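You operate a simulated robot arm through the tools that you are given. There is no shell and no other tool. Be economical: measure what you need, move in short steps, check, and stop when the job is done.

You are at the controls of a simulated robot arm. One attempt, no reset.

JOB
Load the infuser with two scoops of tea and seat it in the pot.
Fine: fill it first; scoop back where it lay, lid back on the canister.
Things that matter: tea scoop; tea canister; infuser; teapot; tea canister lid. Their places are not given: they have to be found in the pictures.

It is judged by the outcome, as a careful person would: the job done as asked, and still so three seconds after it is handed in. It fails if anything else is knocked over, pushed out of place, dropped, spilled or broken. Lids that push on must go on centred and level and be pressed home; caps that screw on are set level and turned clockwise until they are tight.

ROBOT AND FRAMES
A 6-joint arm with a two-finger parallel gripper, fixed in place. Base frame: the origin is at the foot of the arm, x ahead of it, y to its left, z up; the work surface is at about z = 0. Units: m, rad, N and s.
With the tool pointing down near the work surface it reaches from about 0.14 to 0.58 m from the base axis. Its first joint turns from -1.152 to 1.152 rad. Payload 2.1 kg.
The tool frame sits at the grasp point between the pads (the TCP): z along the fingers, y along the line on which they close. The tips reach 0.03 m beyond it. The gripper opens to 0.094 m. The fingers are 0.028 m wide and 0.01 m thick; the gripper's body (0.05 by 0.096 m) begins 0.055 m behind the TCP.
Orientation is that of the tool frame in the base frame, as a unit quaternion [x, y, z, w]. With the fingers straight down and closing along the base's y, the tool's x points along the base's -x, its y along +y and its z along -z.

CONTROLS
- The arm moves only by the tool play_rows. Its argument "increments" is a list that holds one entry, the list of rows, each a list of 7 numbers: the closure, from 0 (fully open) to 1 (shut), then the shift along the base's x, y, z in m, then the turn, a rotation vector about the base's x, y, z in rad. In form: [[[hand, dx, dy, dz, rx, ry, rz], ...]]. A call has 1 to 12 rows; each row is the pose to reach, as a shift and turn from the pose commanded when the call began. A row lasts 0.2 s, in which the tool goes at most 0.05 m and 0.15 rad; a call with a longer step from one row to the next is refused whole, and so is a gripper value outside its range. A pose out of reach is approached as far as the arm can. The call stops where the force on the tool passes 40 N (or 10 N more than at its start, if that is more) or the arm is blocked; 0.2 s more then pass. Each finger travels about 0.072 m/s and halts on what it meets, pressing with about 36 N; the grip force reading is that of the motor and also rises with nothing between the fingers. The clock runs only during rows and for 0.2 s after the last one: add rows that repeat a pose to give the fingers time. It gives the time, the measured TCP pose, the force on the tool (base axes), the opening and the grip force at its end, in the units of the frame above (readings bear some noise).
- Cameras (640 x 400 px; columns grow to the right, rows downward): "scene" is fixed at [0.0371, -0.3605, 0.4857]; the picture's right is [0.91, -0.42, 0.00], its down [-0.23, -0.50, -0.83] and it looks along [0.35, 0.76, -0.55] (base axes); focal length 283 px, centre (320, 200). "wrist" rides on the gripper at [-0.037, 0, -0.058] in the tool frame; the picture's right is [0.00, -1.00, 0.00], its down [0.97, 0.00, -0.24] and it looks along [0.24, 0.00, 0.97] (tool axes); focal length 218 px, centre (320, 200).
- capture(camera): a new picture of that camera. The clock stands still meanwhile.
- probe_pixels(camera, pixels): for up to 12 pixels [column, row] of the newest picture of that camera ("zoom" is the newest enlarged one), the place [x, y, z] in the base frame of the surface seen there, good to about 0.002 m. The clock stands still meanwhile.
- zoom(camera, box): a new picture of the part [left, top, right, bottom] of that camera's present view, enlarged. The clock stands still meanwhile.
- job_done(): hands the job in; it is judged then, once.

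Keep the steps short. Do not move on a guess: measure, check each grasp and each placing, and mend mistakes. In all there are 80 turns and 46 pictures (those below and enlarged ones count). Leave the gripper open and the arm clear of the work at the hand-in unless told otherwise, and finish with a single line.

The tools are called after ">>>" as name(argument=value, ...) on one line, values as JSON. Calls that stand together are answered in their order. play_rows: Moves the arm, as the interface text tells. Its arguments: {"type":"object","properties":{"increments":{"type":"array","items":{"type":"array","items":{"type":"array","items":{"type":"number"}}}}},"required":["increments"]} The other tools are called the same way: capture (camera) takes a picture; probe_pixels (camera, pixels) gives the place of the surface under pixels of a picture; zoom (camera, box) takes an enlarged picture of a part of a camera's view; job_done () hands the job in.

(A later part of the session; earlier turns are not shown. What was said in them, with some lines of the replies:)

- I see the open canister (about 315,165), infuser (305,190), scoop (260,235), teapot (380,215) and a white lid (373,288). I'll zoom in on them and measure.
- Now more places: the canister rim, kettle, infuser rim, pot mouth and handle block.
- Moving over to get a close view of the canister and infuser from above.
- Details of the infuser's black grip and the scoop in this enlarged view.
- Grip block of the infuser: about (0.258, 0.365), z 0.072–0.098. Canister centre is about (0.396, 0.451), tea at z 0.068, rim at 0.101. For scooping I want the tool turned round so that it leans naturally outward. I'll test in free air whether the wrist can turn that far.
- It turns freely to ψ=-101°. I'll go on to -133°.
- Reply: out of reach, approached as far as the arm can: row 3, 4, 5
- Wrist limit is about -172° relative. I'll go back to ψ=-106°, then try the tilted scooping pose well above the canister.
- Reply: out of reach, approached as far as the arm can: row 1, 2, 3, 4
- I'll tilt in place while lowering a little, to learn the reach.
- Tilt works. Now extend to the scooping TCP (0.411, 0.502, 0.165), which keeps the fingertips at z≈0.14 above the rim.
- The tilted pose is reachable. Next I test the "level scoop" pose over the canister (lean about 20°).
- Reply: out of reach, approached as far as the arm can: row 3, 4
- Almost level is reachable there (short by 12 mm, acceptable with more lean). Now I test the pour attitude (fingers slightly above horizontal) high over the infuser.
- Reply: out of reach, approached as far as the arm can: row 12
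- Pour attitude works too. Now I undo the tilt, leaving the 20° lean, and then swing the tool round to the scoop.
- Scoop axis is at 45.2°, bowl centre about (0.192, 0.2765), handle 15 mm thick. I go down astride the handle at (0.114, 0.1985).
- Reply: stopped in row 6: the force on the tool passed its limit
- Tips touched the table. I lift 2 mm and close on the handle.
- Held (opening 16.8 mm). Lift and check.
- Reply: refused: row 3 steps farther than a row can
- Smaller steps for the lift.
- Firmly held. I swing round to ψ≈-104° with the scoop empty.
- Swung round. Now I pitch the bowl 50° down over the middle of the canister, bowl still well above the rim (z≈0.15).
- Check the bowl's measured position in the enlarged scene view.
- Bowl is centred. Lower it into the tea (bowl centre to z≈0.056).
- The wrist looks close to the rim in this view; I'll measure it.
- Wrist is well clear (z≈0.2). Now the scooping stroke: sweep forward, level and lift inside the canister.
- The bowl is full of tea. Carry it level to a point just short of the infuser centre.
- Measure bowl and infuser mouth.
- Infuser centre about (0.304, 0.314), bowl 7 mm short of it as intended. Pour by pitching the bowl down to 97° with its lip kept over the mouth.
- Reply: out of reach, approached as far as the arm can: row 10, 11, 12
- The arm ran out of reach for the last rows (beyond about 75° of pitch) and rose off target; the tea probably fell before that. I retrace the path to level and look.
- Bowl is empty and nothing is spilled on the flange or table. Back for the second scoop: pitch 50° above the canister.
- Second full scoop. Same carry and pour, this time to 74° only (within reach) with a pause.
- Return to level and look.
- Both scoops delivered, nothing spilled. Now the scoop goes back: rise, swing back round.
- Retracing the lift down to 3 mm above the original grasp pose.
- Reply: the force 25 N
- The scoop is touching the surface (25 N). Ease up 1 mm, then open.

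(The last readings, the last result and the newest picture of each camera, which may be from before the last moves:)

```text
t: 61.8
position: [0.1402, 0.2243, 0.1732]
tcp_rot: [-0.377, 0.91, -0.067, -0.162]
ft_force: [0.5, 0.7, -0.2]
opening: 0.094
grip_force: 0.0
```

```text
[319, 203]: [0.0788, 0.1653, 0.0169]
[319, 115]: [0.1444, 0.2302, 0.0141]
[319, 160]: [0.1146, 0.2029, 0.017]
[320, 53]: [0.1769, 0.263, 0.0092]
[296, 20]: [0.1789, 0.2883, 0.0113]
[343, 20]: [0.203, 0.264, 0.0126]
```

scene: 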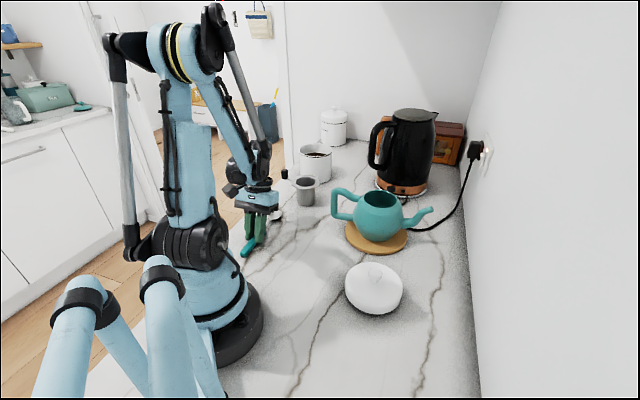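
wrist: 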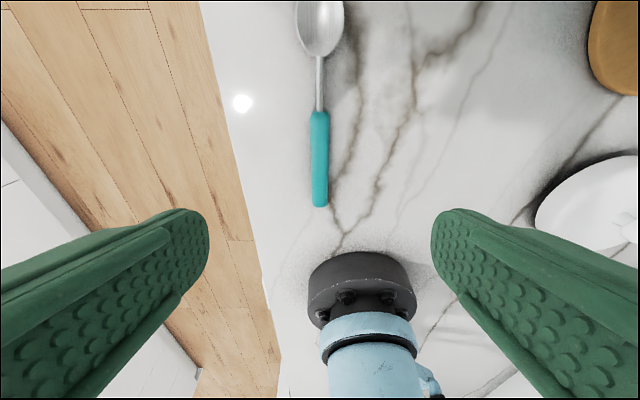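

Scoop lies within about 2 mm of where it was. Now straighten the tool, rise, and turn for the infuser, looking at the pot on the way.

>>> play_rows(increments=[[[0, 0.01, 0.004, 0.02, 0.062, -0.062, 0], [0, 0.025, 0.009, 0.05, 0.124, -0.123, 0], [0, 0.045, 0.016, 0.08, 0.186, -0.185, 0], [0, 0.065, 0.023, 0.107, 0.248, -0.246, 0], [0, 0.1, 0.035, 0.107, 0.248, -0.246, 0], [0, 0.1, 0.035, 0.107, 0.248, -0.246, 0]]])

>>> play_rows(increments=[[[0, 0.01, -0.008, 0, 0, 0, -0.14], [0, 0.02, -0.016, 0, 0, 0, -0.28], [0, 0.03, -0.024, 0, 0, 0, -0.42], [0, 0.04, -0.032, 0, 0, 0, -0.56], [0, 0.05, -0.04, 0, 0, 0, -0.7], [0, 0.055, -0.046, 0, 0, 0, -0.84], [0, 0.06, -0.052, 0, 0, 0, -0.98], [0, 0.065, -0.058, 0, 0, 0, -1.12], [0, 0.07, -0.064, 0, 0, 0, -1.26], [0, 0.075, -0.07, 0, 0, 0, -1.4], [0, 0.08, -0.075, 0, 0, 0, -1.54], [0, 0.08, -0.075, 0, 0, 0, -1.645]]])

>>> capture(camera="wrist")

```text
t: 63.1
position: [0.2405, 0.2588, 0.2797]
tcp_rot: [-0.383, 0.924, 0.0, -0.002]
ft_force: [0.2, 0.4, -0.2]
opening: 0.094
grip_force: 0.1
```

```text
t: 65.8
position: [0.3192, 0.1849, 0.2801]
tcp_rot: [0.418, 0.909, 0.002, -0.002]
ft_force: [0.2, 0.0, -0.3]
opening: 0.0941
grip_force: 0.1
```

```text
19 pictures are left
```

wrist: 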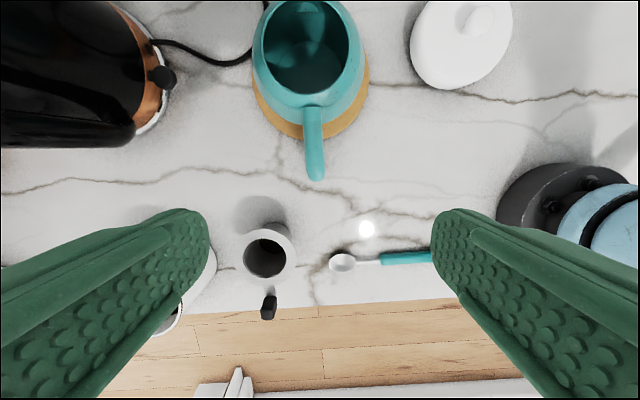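

>>> zoom(camera="wrist", box=[220, 0, 400, 120])

>>> probe_pixels(camera="wrist", pixels=[[262, 45], [350, 45], [306, 97], [280, 85], [335, 83], [258, 55], [354, 55], [313, 125], [314, 165], [305, 60], [296, 265], [265, 260]])

>>> zoom(camera="wrist", box=[210, 210, 330, 330])

```text
3.33 times, centred on (310, 60) of wrist
```

zoom: 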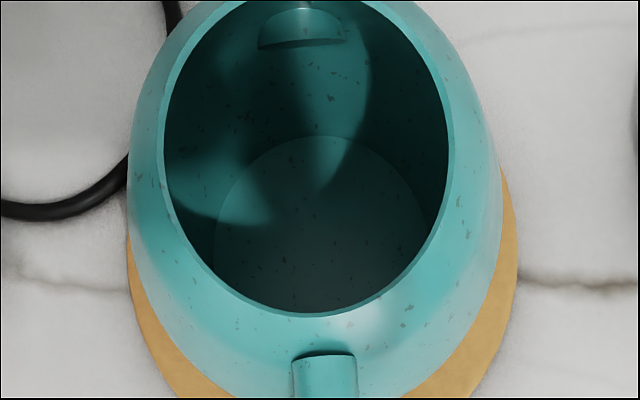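

```text
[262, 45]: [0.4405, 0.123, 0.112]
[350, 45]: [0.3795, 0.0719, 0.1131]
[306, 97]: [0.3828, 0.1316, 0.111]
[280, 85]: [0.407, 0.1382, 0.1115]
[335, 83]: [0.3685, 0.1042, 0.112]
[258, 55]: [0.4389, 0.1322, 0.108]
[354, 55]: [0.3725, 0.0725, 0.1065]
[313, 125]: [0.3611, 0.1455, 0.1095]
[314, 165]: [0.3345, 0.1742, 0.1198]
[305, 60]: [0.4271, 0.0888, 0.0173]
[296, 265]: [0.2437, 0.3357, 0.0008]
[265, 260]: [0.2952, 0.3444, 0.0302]
```

```text
3.33 times, centred on (270, 270) of wrist
```

zoom: 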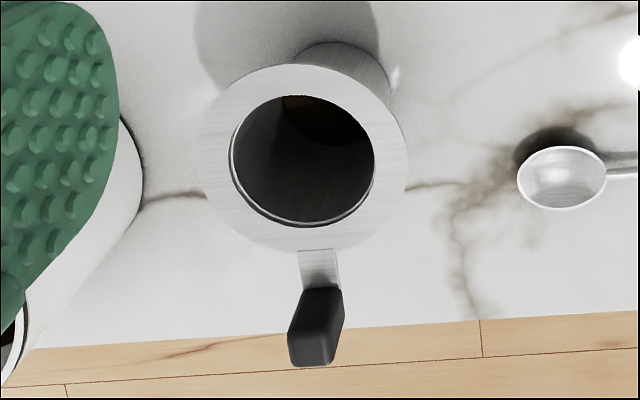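

>>> probe_pixels(camera="zoom", pixels=[[293, 335], [333, 335], [290, 360], [330, 362], [312, 348], [340, 295], [305, 292], [200, 150], [408, 160], [303, 248], [232, 160], [374, 160]])

```text
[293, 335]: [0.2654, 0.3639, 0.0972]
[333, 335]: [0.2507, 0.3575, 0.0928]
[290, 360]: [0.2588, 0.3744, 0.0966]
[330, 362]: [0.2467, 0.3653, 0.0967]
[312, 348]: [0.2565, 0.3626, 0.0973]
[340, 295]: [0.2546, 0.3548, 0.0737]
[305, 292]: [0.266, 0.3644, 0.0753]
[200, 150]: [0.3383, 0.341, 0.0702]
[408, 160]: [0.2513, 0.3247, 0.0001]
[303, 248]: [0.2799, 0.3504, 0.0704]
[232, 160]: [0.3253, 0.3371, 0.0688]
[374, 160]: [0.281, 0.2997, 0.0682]
```

Block top centre is (0.2556, 0.365), 15 mm wide across az≈40°, which matches the present tool heading. Move above it and descend astride it.

>>> play_rows(increments=[[[0, -0.0159, 0.0451, 0, 0, 0, 0], [0, -0.0318, 0.09, 0, 0, 0, 0], [0, -0.0477, 0.1352, 0, 0, 0, 0], [0, -0.0636, 0.1803, 0, 0, 0, 0], [0, -0.0636, 0.1803, -0.045, 0, 0, 0], [0, -0.0636, 0.1803, -0.09, 0, 0, 0], [0, -0.0636, 0.1803, -0.12, 0, 0, 0], [0, -0.0636, 0.1803, -0.12, 0, 0, 0]]])

>>> capture(camera="wrist")

```text
t: 67.5
position: [0.2564, 0.3624, 0.1601]
tcp_rot: [0.416, 0.909, 0.002, -0.001]
ft_force: [0.3, 0.6, 0.3]
opening: 0.0939
grip_force: 0.0
```

```text
16 pictures are left
```

wrist: 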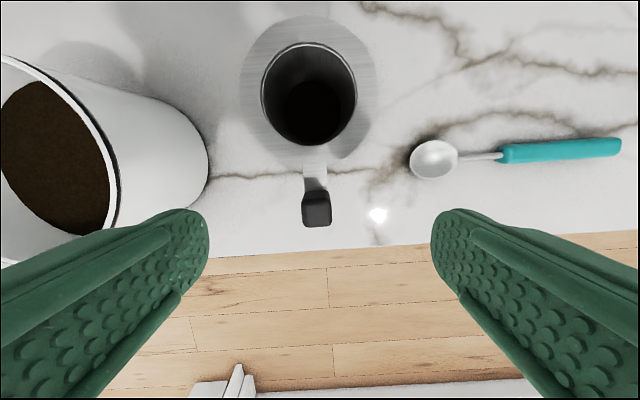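

>>> probe_pixels(camera="wrist", pixels=[[244, 85], [373, 85], [309, 18], [313, 158], [305, 215], [331, 215], [317, 200], [317, 224], [263, 95], [356, 95], [310, 105], [315, 175]])

```text
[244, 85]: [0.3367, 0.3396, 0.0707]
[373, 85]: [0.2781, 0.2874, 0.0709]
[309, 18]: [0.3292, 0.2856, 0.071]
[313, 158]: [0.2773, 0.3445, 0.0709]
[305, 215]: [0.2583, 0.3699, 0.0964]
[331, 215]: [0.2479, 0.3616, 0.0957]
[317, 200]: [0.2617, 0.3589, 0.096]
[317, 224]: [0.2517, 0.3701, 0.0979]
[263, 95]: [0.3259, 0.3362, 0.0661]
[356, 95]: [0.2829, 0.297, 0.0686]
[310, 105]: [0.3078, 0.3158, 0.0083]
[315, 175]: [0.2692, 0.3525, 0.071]
```

Flange ≈ 79.5 mm diameter, centre (0.3053, 0.3143); tea lies at the bottom. Descend and grip the block.

>>> play_rows(increments=[[[0, -0.0012, 0.0028, -0.03, 0, 0, 0], [0, -0.0012, 0.0028, -0.055, 0, 0, 0], [0, -0.0012, 0.0028, -0.067, 0, 0, 0], [0, -0.0012, 0.0028, -0.067, 0, 0, 0], [1, -0.0012, 0.0028, -0.067, 0, 0, 0], [1, -0.0012, 0.0028, -0.067, 0, 0, 0], [1, -0.0012, 0.0028, -0.067, 0, 0, 0], [1, -0.0012, 0.0028, -0.067, 0, 0, 0], [1, -0.0012, 0.0028, -0.067, 0, 0, 0], [1, -0.0012, 0.0028, -0.067, 0, 0, 0]]])

>>> capture(camera="wrist")

```text
t: 69.8
position: [0.254, 0.3676, 0.0923]
tcp_rot: [0.417, 0.909, 0.001, -0.001]
ft_force: [-0.5, 0.1, 0.0]
opening: 0.0176
grip_force: 35.9
```

```text
15 pictures are left
```

wrist: 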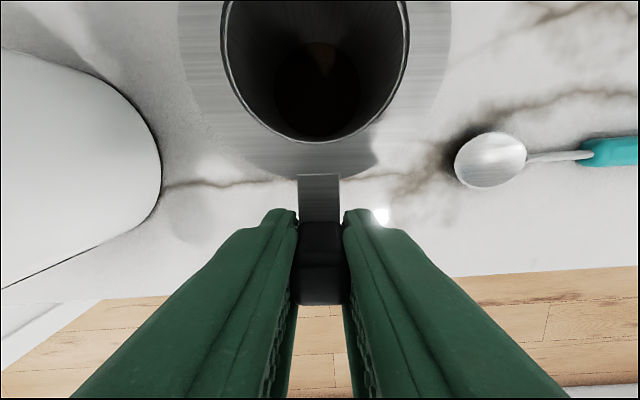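

Gripped. Measure the infuser's position relative to the tool, then lift.

>>> probe_pixels(camera="wrist", pixels=[[185, 60], [446, 60], [316, 160], [222, 60], [408, 60], [315, 145], [180, 20], [450, 20], [240, 150], [390, 150]])

>>> play_rows(increments=[[[1, 0, 0, 0.015, 0, 0, 0], [1, 0, 0, 0.04, 0, 0, 0], [1, 0, 0, 0.04, 0, 0, 0]]])

>>> capture(camera="wrist")

>>> zoom(camera="scene", box=[250, 120, 370, 220])

```text
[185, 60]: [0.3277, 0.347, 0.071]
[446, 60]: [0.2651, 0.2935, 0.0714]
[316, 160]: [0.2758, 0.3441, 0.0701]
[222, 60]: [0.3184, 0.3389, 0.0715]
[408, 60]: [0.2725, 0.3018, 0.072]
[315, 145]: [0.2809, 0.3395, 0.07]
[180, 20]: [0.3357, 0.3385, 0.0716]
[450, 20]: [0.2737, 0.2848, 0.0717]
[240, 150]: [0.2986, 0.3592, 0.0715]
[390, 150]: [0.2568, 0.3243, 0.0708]
```

```text
t: 70.5
position: [0.2557, 0.3674, 0.1328]
tcp_rot: [0.416, 0.909, 0.001, 0.0]
ft_force: [1.1, -0.3, -1.3]
opening: 0.0174
grip_force: 35.5
```

```text
14 pictures are left
```

wrist: 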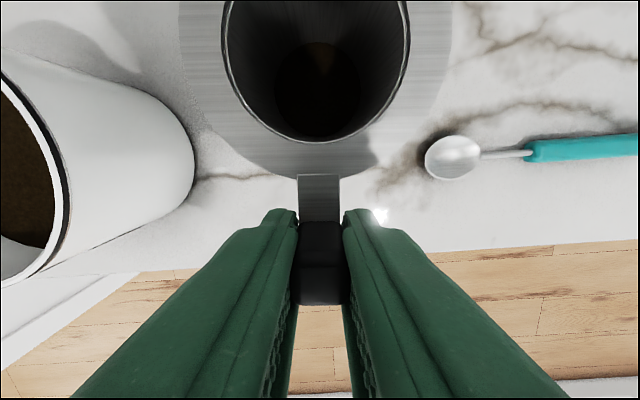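

```text
4.00 times, centred on (310, 170) of scene
```

zoom: 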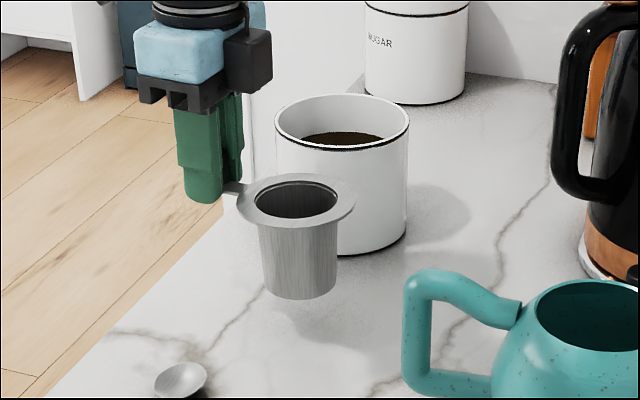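

Lifted level with a firm hold. Raise to carrying height, then move towards the pot while turning the tab so it will lie between handle and spout.

>>> play_rows(increments=[[[1, 0, 0, 0.02, 0, 0, 0], [1, 0, 0, 0.05, 0, 0, 0], [1, 0, 0, 0.085, 0, 0, 0], [1, 0, 0, 0.115, 0, 0, 0], [1, 0, 0, 0.127, 0, 0, 0], [1, 0, 0, 0.127, 0, 0, 0]]])

>>> play_rows(increments=[[[1, 0.005, -0.015, 0, 0, 0, 0.13], [1, 0.013, -0.04, 0, 0, 0, 0.27], [1, 0.022, -0.068, 0, 0, 0, 0.415], [1, 0.031, -0.098, 0, 0, 0, 0.56], [1, 0.04, -0.128, 0, 0, 0, 0.705], [1, 0.05, -0.158, 0, 0, 0, 0.85], [1, 0.06, -0.188, 0, 0, 0, 0.995], [1, 0.07, -0.218, 0, 0, 0, 1.14], [1, 0.08, -0.248, 0, 0, 0, 1.285], [1, 0.088, -0.275, 0, 0, 0, 1.43], [1, 0.095, -0.298, 0, 0, 0, 1.57], [1, 0.1, -0.31, 0, 0, 0, 1.693]]])

>>> capture(camera="wrist")

```text
t: 72.0
position: [0.2533, 0.3679, 0.2597]
tcp_rot: [0.416, 0.909, 0.002, -0.001]
ft_force: [0.6, 0.6, -0.3]
opening: 0.0172
grip_force: 35.6
```

```text
t: 74.5
position: [0.3544, 0.0575, 0.2601]
tcp_rot: [-0.406, 0.914, 0.0, -0.002]
ft_force: [-1.5, -0.5, -1.1]
opening: 0.0174
grip_force: 36.0
```

```text
12 pictures are left
```

wrist: 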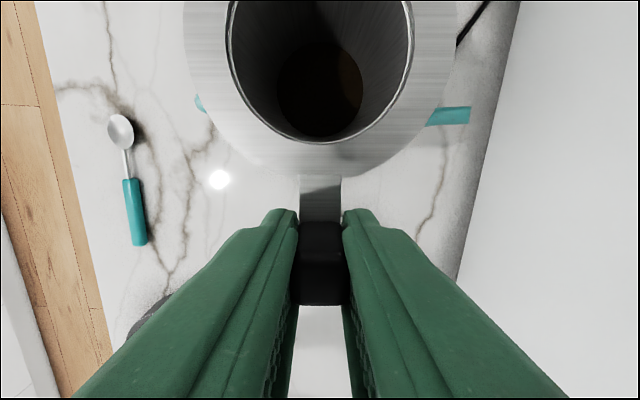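

>>> zoom(camera="scene", box=[330, 110, 450, 210])

>>> probe_pixels(camera="wrist", pixels=[[188, 40], [455, 40], [318, 165], [230, 40], [411, 40], [186, 20], [456, 20]])

```text
4.00 times, centred on (390, 160) of scene
```

zoom: 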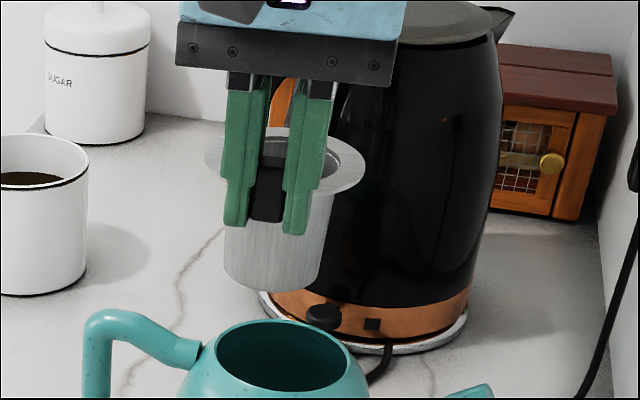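

```text
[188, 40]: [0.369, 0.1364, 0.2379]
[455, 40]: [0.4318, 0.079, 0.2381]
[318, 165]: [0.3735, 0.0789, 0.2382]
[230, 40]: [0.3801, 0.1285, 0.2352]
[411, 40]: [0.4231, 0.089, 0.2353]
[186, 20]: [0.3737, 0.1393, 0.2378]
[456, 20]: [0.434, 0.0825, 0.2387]
```

>>> probe_pixels(camera="zoom", pixels=[[213, 360], [352, 360], [283, 320], [250, 324], [320, 327], [225, 338], [340, 340], [212, 348], [240, 384], [325, 384], [283, 395], [300, 320]])

```text
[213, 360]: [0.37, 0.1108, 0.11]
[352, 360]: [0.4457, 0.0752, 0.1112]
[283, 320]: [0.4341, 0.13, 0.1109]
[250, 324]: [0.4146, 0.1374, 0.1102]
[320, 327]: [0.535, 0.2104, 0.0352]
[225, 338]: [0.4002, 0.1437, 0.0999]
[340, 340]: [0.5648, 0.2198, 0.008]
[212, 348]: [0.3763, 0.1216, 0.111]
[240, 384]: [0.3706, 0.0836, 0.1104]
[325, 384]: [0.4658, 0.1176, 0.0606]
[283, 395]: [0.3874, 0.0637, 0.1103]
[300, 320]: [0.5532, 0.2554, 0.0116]
```

Pot mouth centre ≈ (0.4103, 0.0973), rim z 0.111. Align and lower until the flange is about 6 mm above the rim.

>>> play_rows(increments=[[[1, 0.005, -0.0054, 0, 0, 0, 0], [1, 0.0099, -0.0108, 0, 0, 0, 0], [1, 0.0099, -0.0108, -0.025, 0, 0, 0], [1, 0.0099, -0.0108, -0.05, 0, 0, 0], [1, 0.0099, -0.0108, -0.075, 0, 0, 0], [1, 0.0099, -0.0108, -0.1, 0, 0, 0], [1, 0.0099, -0.0108, -0.119, 0, 0, 0], [1, 0.0099, -0.0108, -0.119, 0, 0, 0]]])

>>> zoom(camera="scene", box=[320, 150, 440, 250])

```text
t: 76.3
position: [0.3636, 0.0467, 0.1383]
tcp_rot: [-0.405, 0.914, 0.0, -0.002]
ft_force: [-0.6, 0.7, 0.0]
opening: 0.0175
grip_force: 36.6
```

```text
4.00 times, centred on (380, 200) of scene
```

zoom: 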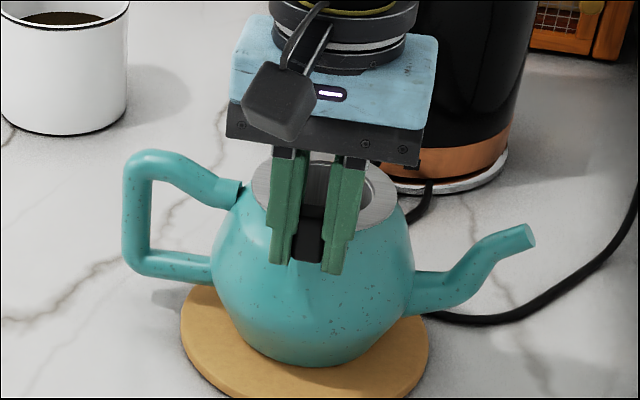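

Well centred. Lower gently until it touches.

>>> play_rows(increments=[[[1, 0, 0, -0.003, 0, 0, 0], [1, 0, 0, -0.005, 0, 0, 0], [1, 0, 0, -0.006, 0, 0, 0], [1, 0, 0, -0.006, 0, 0, 0]]])

>>> capture(camera="wrist")

```text
t: 77.3
position: [0.3639, 0.0455, 0.1339]
tcp_rot: [-0.405, 0.914, 0.0, -0.002]
ft_force: [-2.7, -1.8, 16.9]
opening: 0.0172
grip_force: 36.0
```

```text
9 pictures are left
```

wrist: 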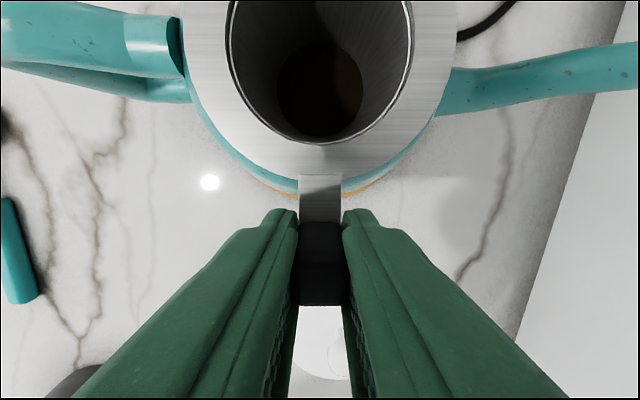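

Flange rests on the rim (17 N, z≈0.112), centred. Ease, release, and rise straight up.

>>> play_rows(increments=[[[1, 0, 0, 0.001, 0, 0, 0], [0.7, 0, 0, 0.001, 0, 0, 0], [0, 0, 0, 0.001, 0, 0, 0], [0, 0, 0, 0.001, 0, 0, 0], [0, 0, 0, 0.001, 0, 0, 0], [0, 0, 0, 0.001, 0, 0, 0], [0, 0, 0, 0.03, 0, 0, 0], [0, 0, 0, 0.075, 0, 0, 0], [0, -0.02, -0.02, 0.115, 0, 0, 0], [0, -0.05, -0.04, 0.13, 0, 0, 0], [0, -0.05, -0.04, 0.13, 0, 0, 0]]])

>>> capture(camera="wrist")

```text
t: 79.8
position: [0.3149, 0.0062, 0.2647]
tcp_rot: [-0.405, 0.914, 0.0, -0.002]
ft_force: [0.4, -0.7, -0.5]
opening: 0.0941
grip_force: 0.0
```

```text
8 pictures are left
```

wrist: 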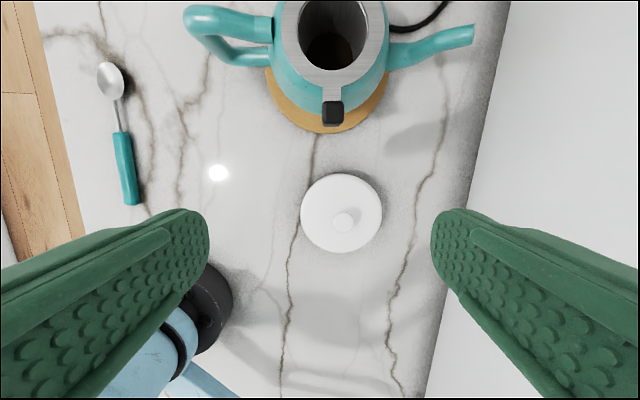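

Infuser is seated. I check its level and measure the lid and its knob.

>>> probe_pixels(camera="wrist", pixels=[[283, 30], [386, 35], [335, 80], [300, 65], [375, 65], [344, 220], [336, 213], [352, 224], [303, 215], [380, 210], [341, 177], [343, 250]])

>>> zoom(camera="wrist", box=[290, 165, 395, 260])

```text
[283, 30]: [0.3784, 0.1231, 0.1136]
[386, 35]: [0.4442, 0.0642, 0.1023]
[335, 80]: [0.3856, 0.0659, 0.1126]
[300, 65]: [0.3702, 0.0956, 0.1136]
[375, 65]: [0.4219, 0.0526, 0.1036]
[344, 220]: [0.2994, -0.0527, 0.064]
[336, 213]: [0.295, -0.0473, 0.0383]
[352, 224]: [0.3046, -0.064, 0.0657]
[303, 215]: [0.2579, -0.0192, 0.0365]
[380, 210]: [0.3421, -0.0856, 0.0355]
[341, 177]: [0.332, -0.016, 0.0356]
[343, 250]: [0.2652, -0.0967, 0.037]
```

```text
4.21 times, centred on (342, 212) of wrist
```

zoom: 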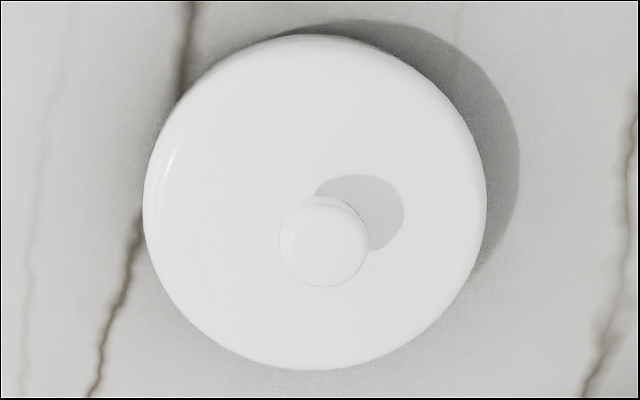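

>>> probe_pixels(camera="zoom", pixels=[[323, 245], [290, 245], [358, 245], [323, 275], [323, 212], [335, 190], [385, 190], [320, 330], [148, 200], [484, 200], [315, 38], [315, 366]])

```text
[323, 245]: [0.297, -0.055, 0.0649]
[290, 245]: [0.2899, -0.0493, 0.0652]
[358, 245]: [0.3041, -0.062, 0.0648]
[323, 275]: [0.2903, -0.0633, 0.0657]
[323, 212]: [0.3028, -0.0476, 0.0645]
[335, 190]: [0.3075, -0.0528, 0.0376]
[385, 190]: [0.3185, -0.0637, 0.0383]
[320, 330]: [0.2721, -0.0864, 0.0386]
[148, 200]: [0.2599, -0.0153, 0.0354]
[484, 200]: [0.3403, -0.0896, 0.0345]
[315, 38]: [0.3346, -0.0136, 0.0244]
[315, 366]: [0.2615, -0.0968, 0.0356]
```

Knob centre (0.297, -0.0555), top z 0.065, lid 107 mm across. The canister is far out, so I'll take the knob with a 20° outward lean; the lid stays level. First turn the tool to face outward.

>>> play_rows(increments=[[[0, -0.003, -0.009, -0.005, 0, 0, -0.146], [0, -0.006, -0.018, -0.01, 0, 0, -0.292], [0, -0.01, -0.027, -0.02, 0, 0, -0.438], [0, -0.014, -0.036, -0.03, 0, 0, -0.584], [0, -0.018, -0.045, -0.04, 0, 0, -0.73], [0, -0.022, -0.054, -0.05, 0, 0, -0.876], [0, -0.0253, -0.0603, -0.06, 0, 0, -1.021], [0, -0.0253, -0.0603, -0.06, 0, 0, -1.021]]])

>>> play_rows(increments=[[[0, 0, 0, -0.02, -0.021, -0.114, 0], [0, 0, 0, -0.045, -0.043, -0.229, 0], [0, 0, 0, -0.07, -0.064, -0.343, 0], [0, 0, 0, -0.07, -0.064, -0.343, 0]]])

```text
t: 81.5
position: [0.2879, -0.0534, 0.2045]
tcp_rot: [0.094, 0.996, 0.0, -0.001]
ft_force: [-0.1, 0.1, 0.8]
opening: 0.0941
grip_force: 0.0
```

```text
t: 82.5
position: [0.2897, -0.0529, 0.1334]
tcp_rot: [0.093, 0.981, -0.015, 0.172]
ft_force: [-0.6, -0.6, 0.5]
opening: 0.0941
grip_force: 0.1
```

Lean is right. Descend around the knob and close.

>>> play_rows(increments=[[[0, 0, 0, -0.025, 0, 0, 0], [0, 0, 0, -0.045, 0, 0, 0], [0, 0, 0, -0.058, 0, 0, 0], [0, 0, 0, -0.058, 0, 0, 0], [1, 0, 0, -0.058, 0, 0, 0], [1, 0, 0, -0.058, 0, 0, 0], [1, 0, 0, -0.058, 0, 0, 0], [1, 0, 0, -0.058, 0, 0, 0], [1, 0, 0, -0.058, 0, 0, 0], [1, 0, 0, -0.058, 0, 0, 0]]])

>>> capture(camera="wrist")

```text
t: 84.8
position: [0.2895, -0.0531, 0.0761]
tcp_rot: [0.091, 0.981, -0.014, 0.172]
ft_force: [-0.3, -1.1, 0.2]
opening: 0.0258
grip_force: 36.0
```

```text
6 pictures are left
```

wrist: 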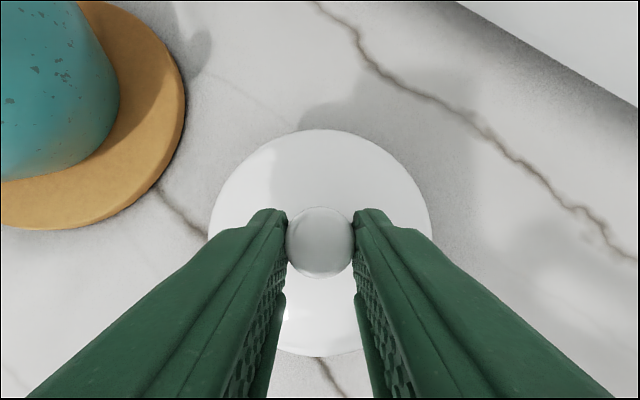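

>>> probe_pixels(camera="wrist", pixels=[[320, 238], [320, 212], [320, 268], [318, 134], [322, 352], [214, 220], [428, 220], [240, 170], [400, 170]])

>>> play_rows(increments=[[[1, 0, 0, 0.015, 0, 0, 0], [1, 0, 0, 0.045, 0, 0, 0], [1, 0, 0, 0.085, 0, 0, 0], [1, 0, 0, 0.125, 0, 0, 0], [1, 0, 0, 0.16, 0, 0, 0], [1, 0, 0, 0.175, 0, 0, 0], [1, 0, 0, 0.175, 0, 0, 0]]])

```text
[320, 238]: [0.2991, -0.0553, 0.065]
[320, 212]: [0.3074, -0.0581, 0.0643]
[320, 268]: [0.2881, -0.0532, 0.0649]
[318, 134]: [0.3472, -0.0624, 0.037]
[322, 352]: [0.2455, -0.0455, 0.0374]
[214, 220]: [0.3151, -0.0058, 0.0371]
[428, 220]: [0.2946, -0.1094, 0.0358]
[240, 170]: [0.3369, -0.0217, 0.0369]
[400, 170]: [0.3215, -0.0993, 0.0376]
```

```text
t: 86.3
position: [0.2891, -0.0541, 0.2512]
tcp_rot: [0.092, 0.981, -0.015, 0.171]
ft_force: [0.1, -0.4, -0.7]
opening: 0.0258
grip_force: 36.0
```

Lid is held (centre 8 mm outward of the TCP). Carry it round on an arc with the lid bottom at z≈0.175, then part of the way outward.

>>> play_rows(increments=[[[1, 0.0104, 0.0368, 0, 0, 0, 0.13], [1, 0.0101, 0.0761, 0, 0, 0, 0.26], [1, 0.0048, 0.1144, 0, 0, 0, 0.39], [1, -0.0054, 0.1518, 0, 0, 0, 0.519], [1, -0.0206, 0.188, 0, 0, 0, 0.649], [1, -0.0404, 0.2219, 0, 0, 0, 0.779], [1, -0.0641, 0.2525, 0, 0, 0, 0.909], [1, -0.0915, 0.2798, 0, 0, 0, 1.038], [1, -0.0671, 0.3076, -0.01, 0, 0, 1.038], [1, -0.0421, 0.3362, -0.02, 0, 0, 1.038], [1, -0.0177, 0.3641, -0.03, 0, 0, 1.038], [1, 0.0073, 0.3927, -0.04, 0, 0, 1.038]]])

```text
t: 89.0
position: [0.2966, 0.3403, 0.2119]
tcp_rot: [-0.407, 0.897, 0.072, 0.156]
ft_force: [0.3, -1.0, -0.4]
opening: 0.0255
grip_force: 35.9
```

Extend to above the canister, lid bottom at about z 0.13.

>>> play_rows(increments=[[[1, 0.0233, 0.0262, -0.002, 0, 0, 0], [1, 0.0467, 0.0524, -0.004, 0, 0, 0], [1, 0.07, 0.0786, -0.006, 0, 0, 0], [1, 0.0933, 0.1048, -0.007, 0, 0, 0], [1, 0.0933, 0.1048, -0.007, 0, 0, 0]]])

>>> zoom(camera="scene", box=[265, 95, 365, 185])

```text
t: 90.2
position: [0.3883, 0.4468, 0.2056]
tcp_rot: [-0.406, 0.897, 0.072, 0.157]
ft_force: [-0.7, -0.5, -1.4]
opening: 0.0256
grip_force: 35.8
```

```text
4.44 times, centred on (315, 140) of scene
```

zoom: 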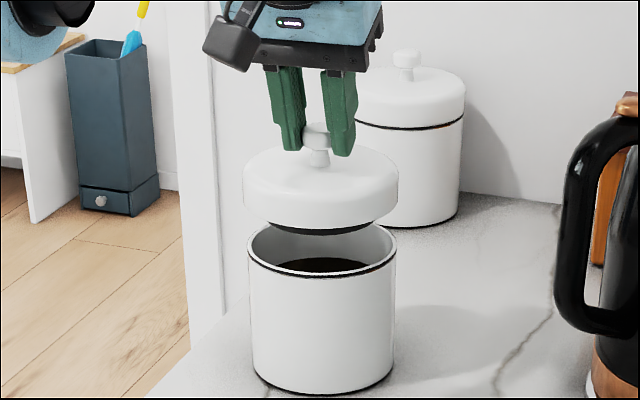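

>>> probe_pixels(camera="zoom", pixels=[[246, 195], [397, 193], [270, 160], [378, 160], [265, 214], [380, 212], [322, 222], [250, 250], [394, 250], [320, 273], [270, 268], [375, 267]])

```text
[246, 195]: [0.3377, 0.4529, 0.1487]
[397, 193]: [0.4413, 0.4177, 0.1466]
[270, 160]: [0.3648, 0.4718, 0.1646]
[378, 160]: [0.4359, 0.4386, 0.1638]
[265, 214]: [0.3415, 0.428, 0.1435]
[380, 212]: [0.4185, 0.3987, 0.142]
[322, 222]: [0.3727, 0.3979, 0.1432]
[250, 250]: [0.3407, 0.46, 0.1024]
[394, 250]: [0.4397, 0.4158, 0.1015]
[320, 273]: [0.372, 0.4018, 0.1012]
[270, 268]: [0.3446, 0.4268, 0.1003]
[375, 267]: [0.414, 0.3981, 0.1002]
```

The lid is level; relative to the rim it sits about 2–3 mm short in depth. Correct by (0.7, 2) mm and lower in small steps to just into the mouth.

>>> play_rows(increments=[[[1, 0.0007, 0.002, 0, 0, 0, 0], [1, 0.0007, 0.002, -0.012, 0, 0, 0], [1, 0.0007, 0.002, -0.022, 0, 0, 0], [1, 0.0007, 0.002, -0.026, 0, 0, 0], [1, 0.0007, 0.002, -0.029, 0, 0, 0], [1, 0.0007, 0.002, -0.031, 0, 0, 0], [1, 0.0007, 0.002, -0.031, 0, 0, 0]]])

```text
t: 91.8
position: [0.3904, 0.4469, 0.1744]
tcp_rot: [-0.407, 0.897, 0.071, 0.156]
ft_force: [-0.3, 0.0, -2.0]
opening: 0.0257
grip_force: 36.0
```

No contact at plug bottom ≈0.098: the plug is entering the mouth. Continue slowly.

>>> play_rows(increments=[[[1, 0, 0, -0.002, 0, 0, 0], [1, 0, 0, -0.004, 0, 0, 0], [1, 0, 0, -0.006, 0, 0, 0], [1, 0, 0, -0.006, 0, 0, 0]]])

>>> zoom(camera="scene", box=[265, 95, 365, 185])

```text
t: 92.8
position: [0.3894, 0.4464, 0.1686]
tcp_rot: [-0.407, 0.897, 0.073, 0.157]
ft_force: [-3.3, -2.7, 29.3]
opening: 0.0259
grip_force: 35.7
```

```text
4.44 times, centred on (315, 140) of scene
```

zoom: 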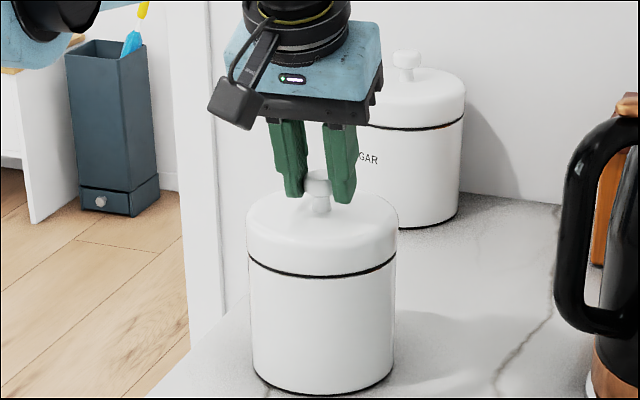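

It looks seated with a uniform dark seam, like the sugar jar. Press it home a bit more.

>>> play_rows(increments=[[[1, 0, 0, -0.002, 0, 0, 0], [1, 0, 0, -0.005, 0, 0, 0], [1, 0, 0, -0.008, 0, 0, 0]]])

```text
t: 93.5
position: [0.3904, 0.4458, 0.1623]
tcp_rot: [-0.407, 0.897, 0.072, 0.157]
ft_force: [-1.3, -0.4, 7.8]
opening: 0.0258
grip_force: 35.8
stopped in row 3: the force on the tool passed its limit (the readings are from after the stop); the commanded pose is now the measured one
```

It went 6 mm further down, likely pressing through the seal. Press again to confirm it is at the stop.

>>> play_rows(increments=[[[1, 0, 0, -0.002, 0, 0, 0], [1, 0, 0, -0.004, 0, 0, 0], [1, 0, 0, -0.007, 0, 0, 0], [1, 0, 0, -0.01, 0, 0, 0]]])

>>> zoom(camera="scene", box=[265, 95, 365, 185])

```text
t: 94.0
position: [0.3904, 0.4461, 0.1627]
tcp_rot: [-0.407, 0.897, 0.073, 0.158]
ft_force: [-1.1, -0.7, 7.7]
opening: 0.0255
grip_force: 36.1
stopped in row 2: the force on the tool passed its limit (the readings are from after the stop); the commanded pose is now the measured one
```

```text
4.44 times, centred on (315, 140) of scene
```

zoom: 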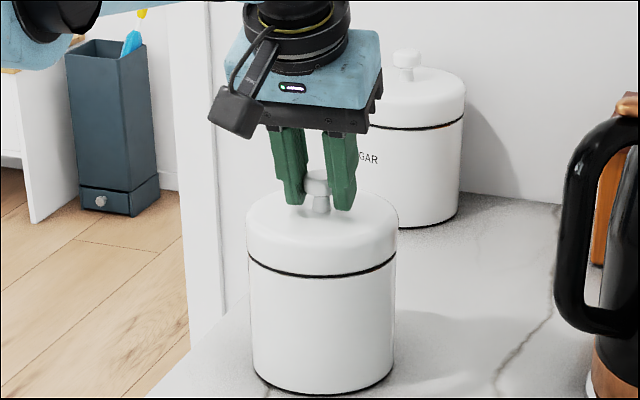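

The lid didn't move; the fingertips slid down the knob and now bear on the lid itself, so it is at its stop. Check its level, then release.

>>> probe_pixels(camera="zoom", pixels=[[262, 212], [385, 210], [290, 225], [355, 225], [320, 230], [320, 175], [270, 268], [375, 264], [250, 240], [396, 240]])

>>> play_rows(increments=[[[0.7, 0, 0, 0.001, 0, 0, 0], [0, 0, 0, 0.001, 0, 0, 0], [0, 0, 0, 0.001, 0, 0, 0], [0, 0, 0, 0.001, 0, 0, 0], [0, 0, 0, 0.001, 0, 0, 0], [0, -0.005, -0.006, 0.025, 0, 0, 0], [0, -0.02, -0.023, 0.055, 0, 0, 0], [0, -0.045, -0.051, 0.075, 0, 0, 0], [0, -0.075, -0.085, 0.08, 0, 0, 0], [0, -0.105, -0.12, 0.08, 0, 0, 0], [0, -0.13, -0.15, 0.08, 0, 0, 0], [0, -0.13, -0.15, 0.08, 0, 0, 0]]])

>>> capture(camera="scene")

```text
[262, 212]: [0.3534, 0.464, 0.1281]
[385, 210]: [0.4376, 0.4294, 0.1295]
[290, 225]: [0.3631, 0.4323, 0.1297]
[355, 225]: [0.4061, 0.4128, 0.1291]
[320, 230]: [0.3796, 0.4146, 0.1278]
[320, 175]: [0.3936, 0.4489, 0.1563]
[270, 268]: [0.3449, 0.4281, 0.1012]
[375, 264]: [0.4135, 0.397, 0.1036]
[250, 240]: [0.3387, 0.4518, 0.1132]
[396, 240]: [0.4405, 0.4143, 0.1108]
```

```text
t: 96.6
position: [0.2599, 0.2954, 0.2417]
tcp_rot: [-0.407, 0.897, 0.073, 0.157]
ft_force: [-0.4, 0.1, 0.4]
opening: 0.0939
grip_force: 0.1
```

```text
2 pictures are left
```

scene: 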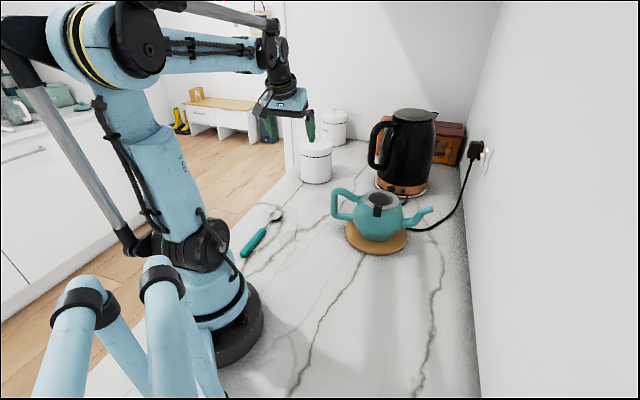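

Lid is level (z 0.128–0.130 all round) and everything stands. One last enlarged look at canister and pot.

>>> zoom(camera="scene", box=[285, 115, 445, 255])

```text
2.86 times, centred on (365, 185) of scene
```

zoom: 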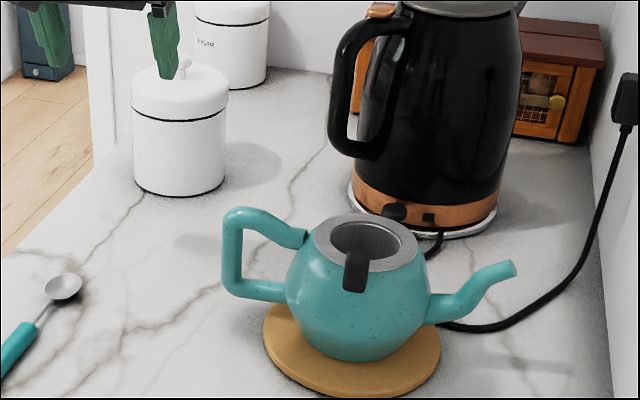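

The infuser sits level in the pot, the lid is on with an even seam, the scoop is back in its place, and the gripper is open and clear. I'm handing in.

>>> job_done()

```text
The job is handed in.
```

The infuser is loaded with two scoops of tea and seated level in the pot, the scoop is back within about 2 mm of where it lay, the lid is pressed home on the canister, and I saw no spills.
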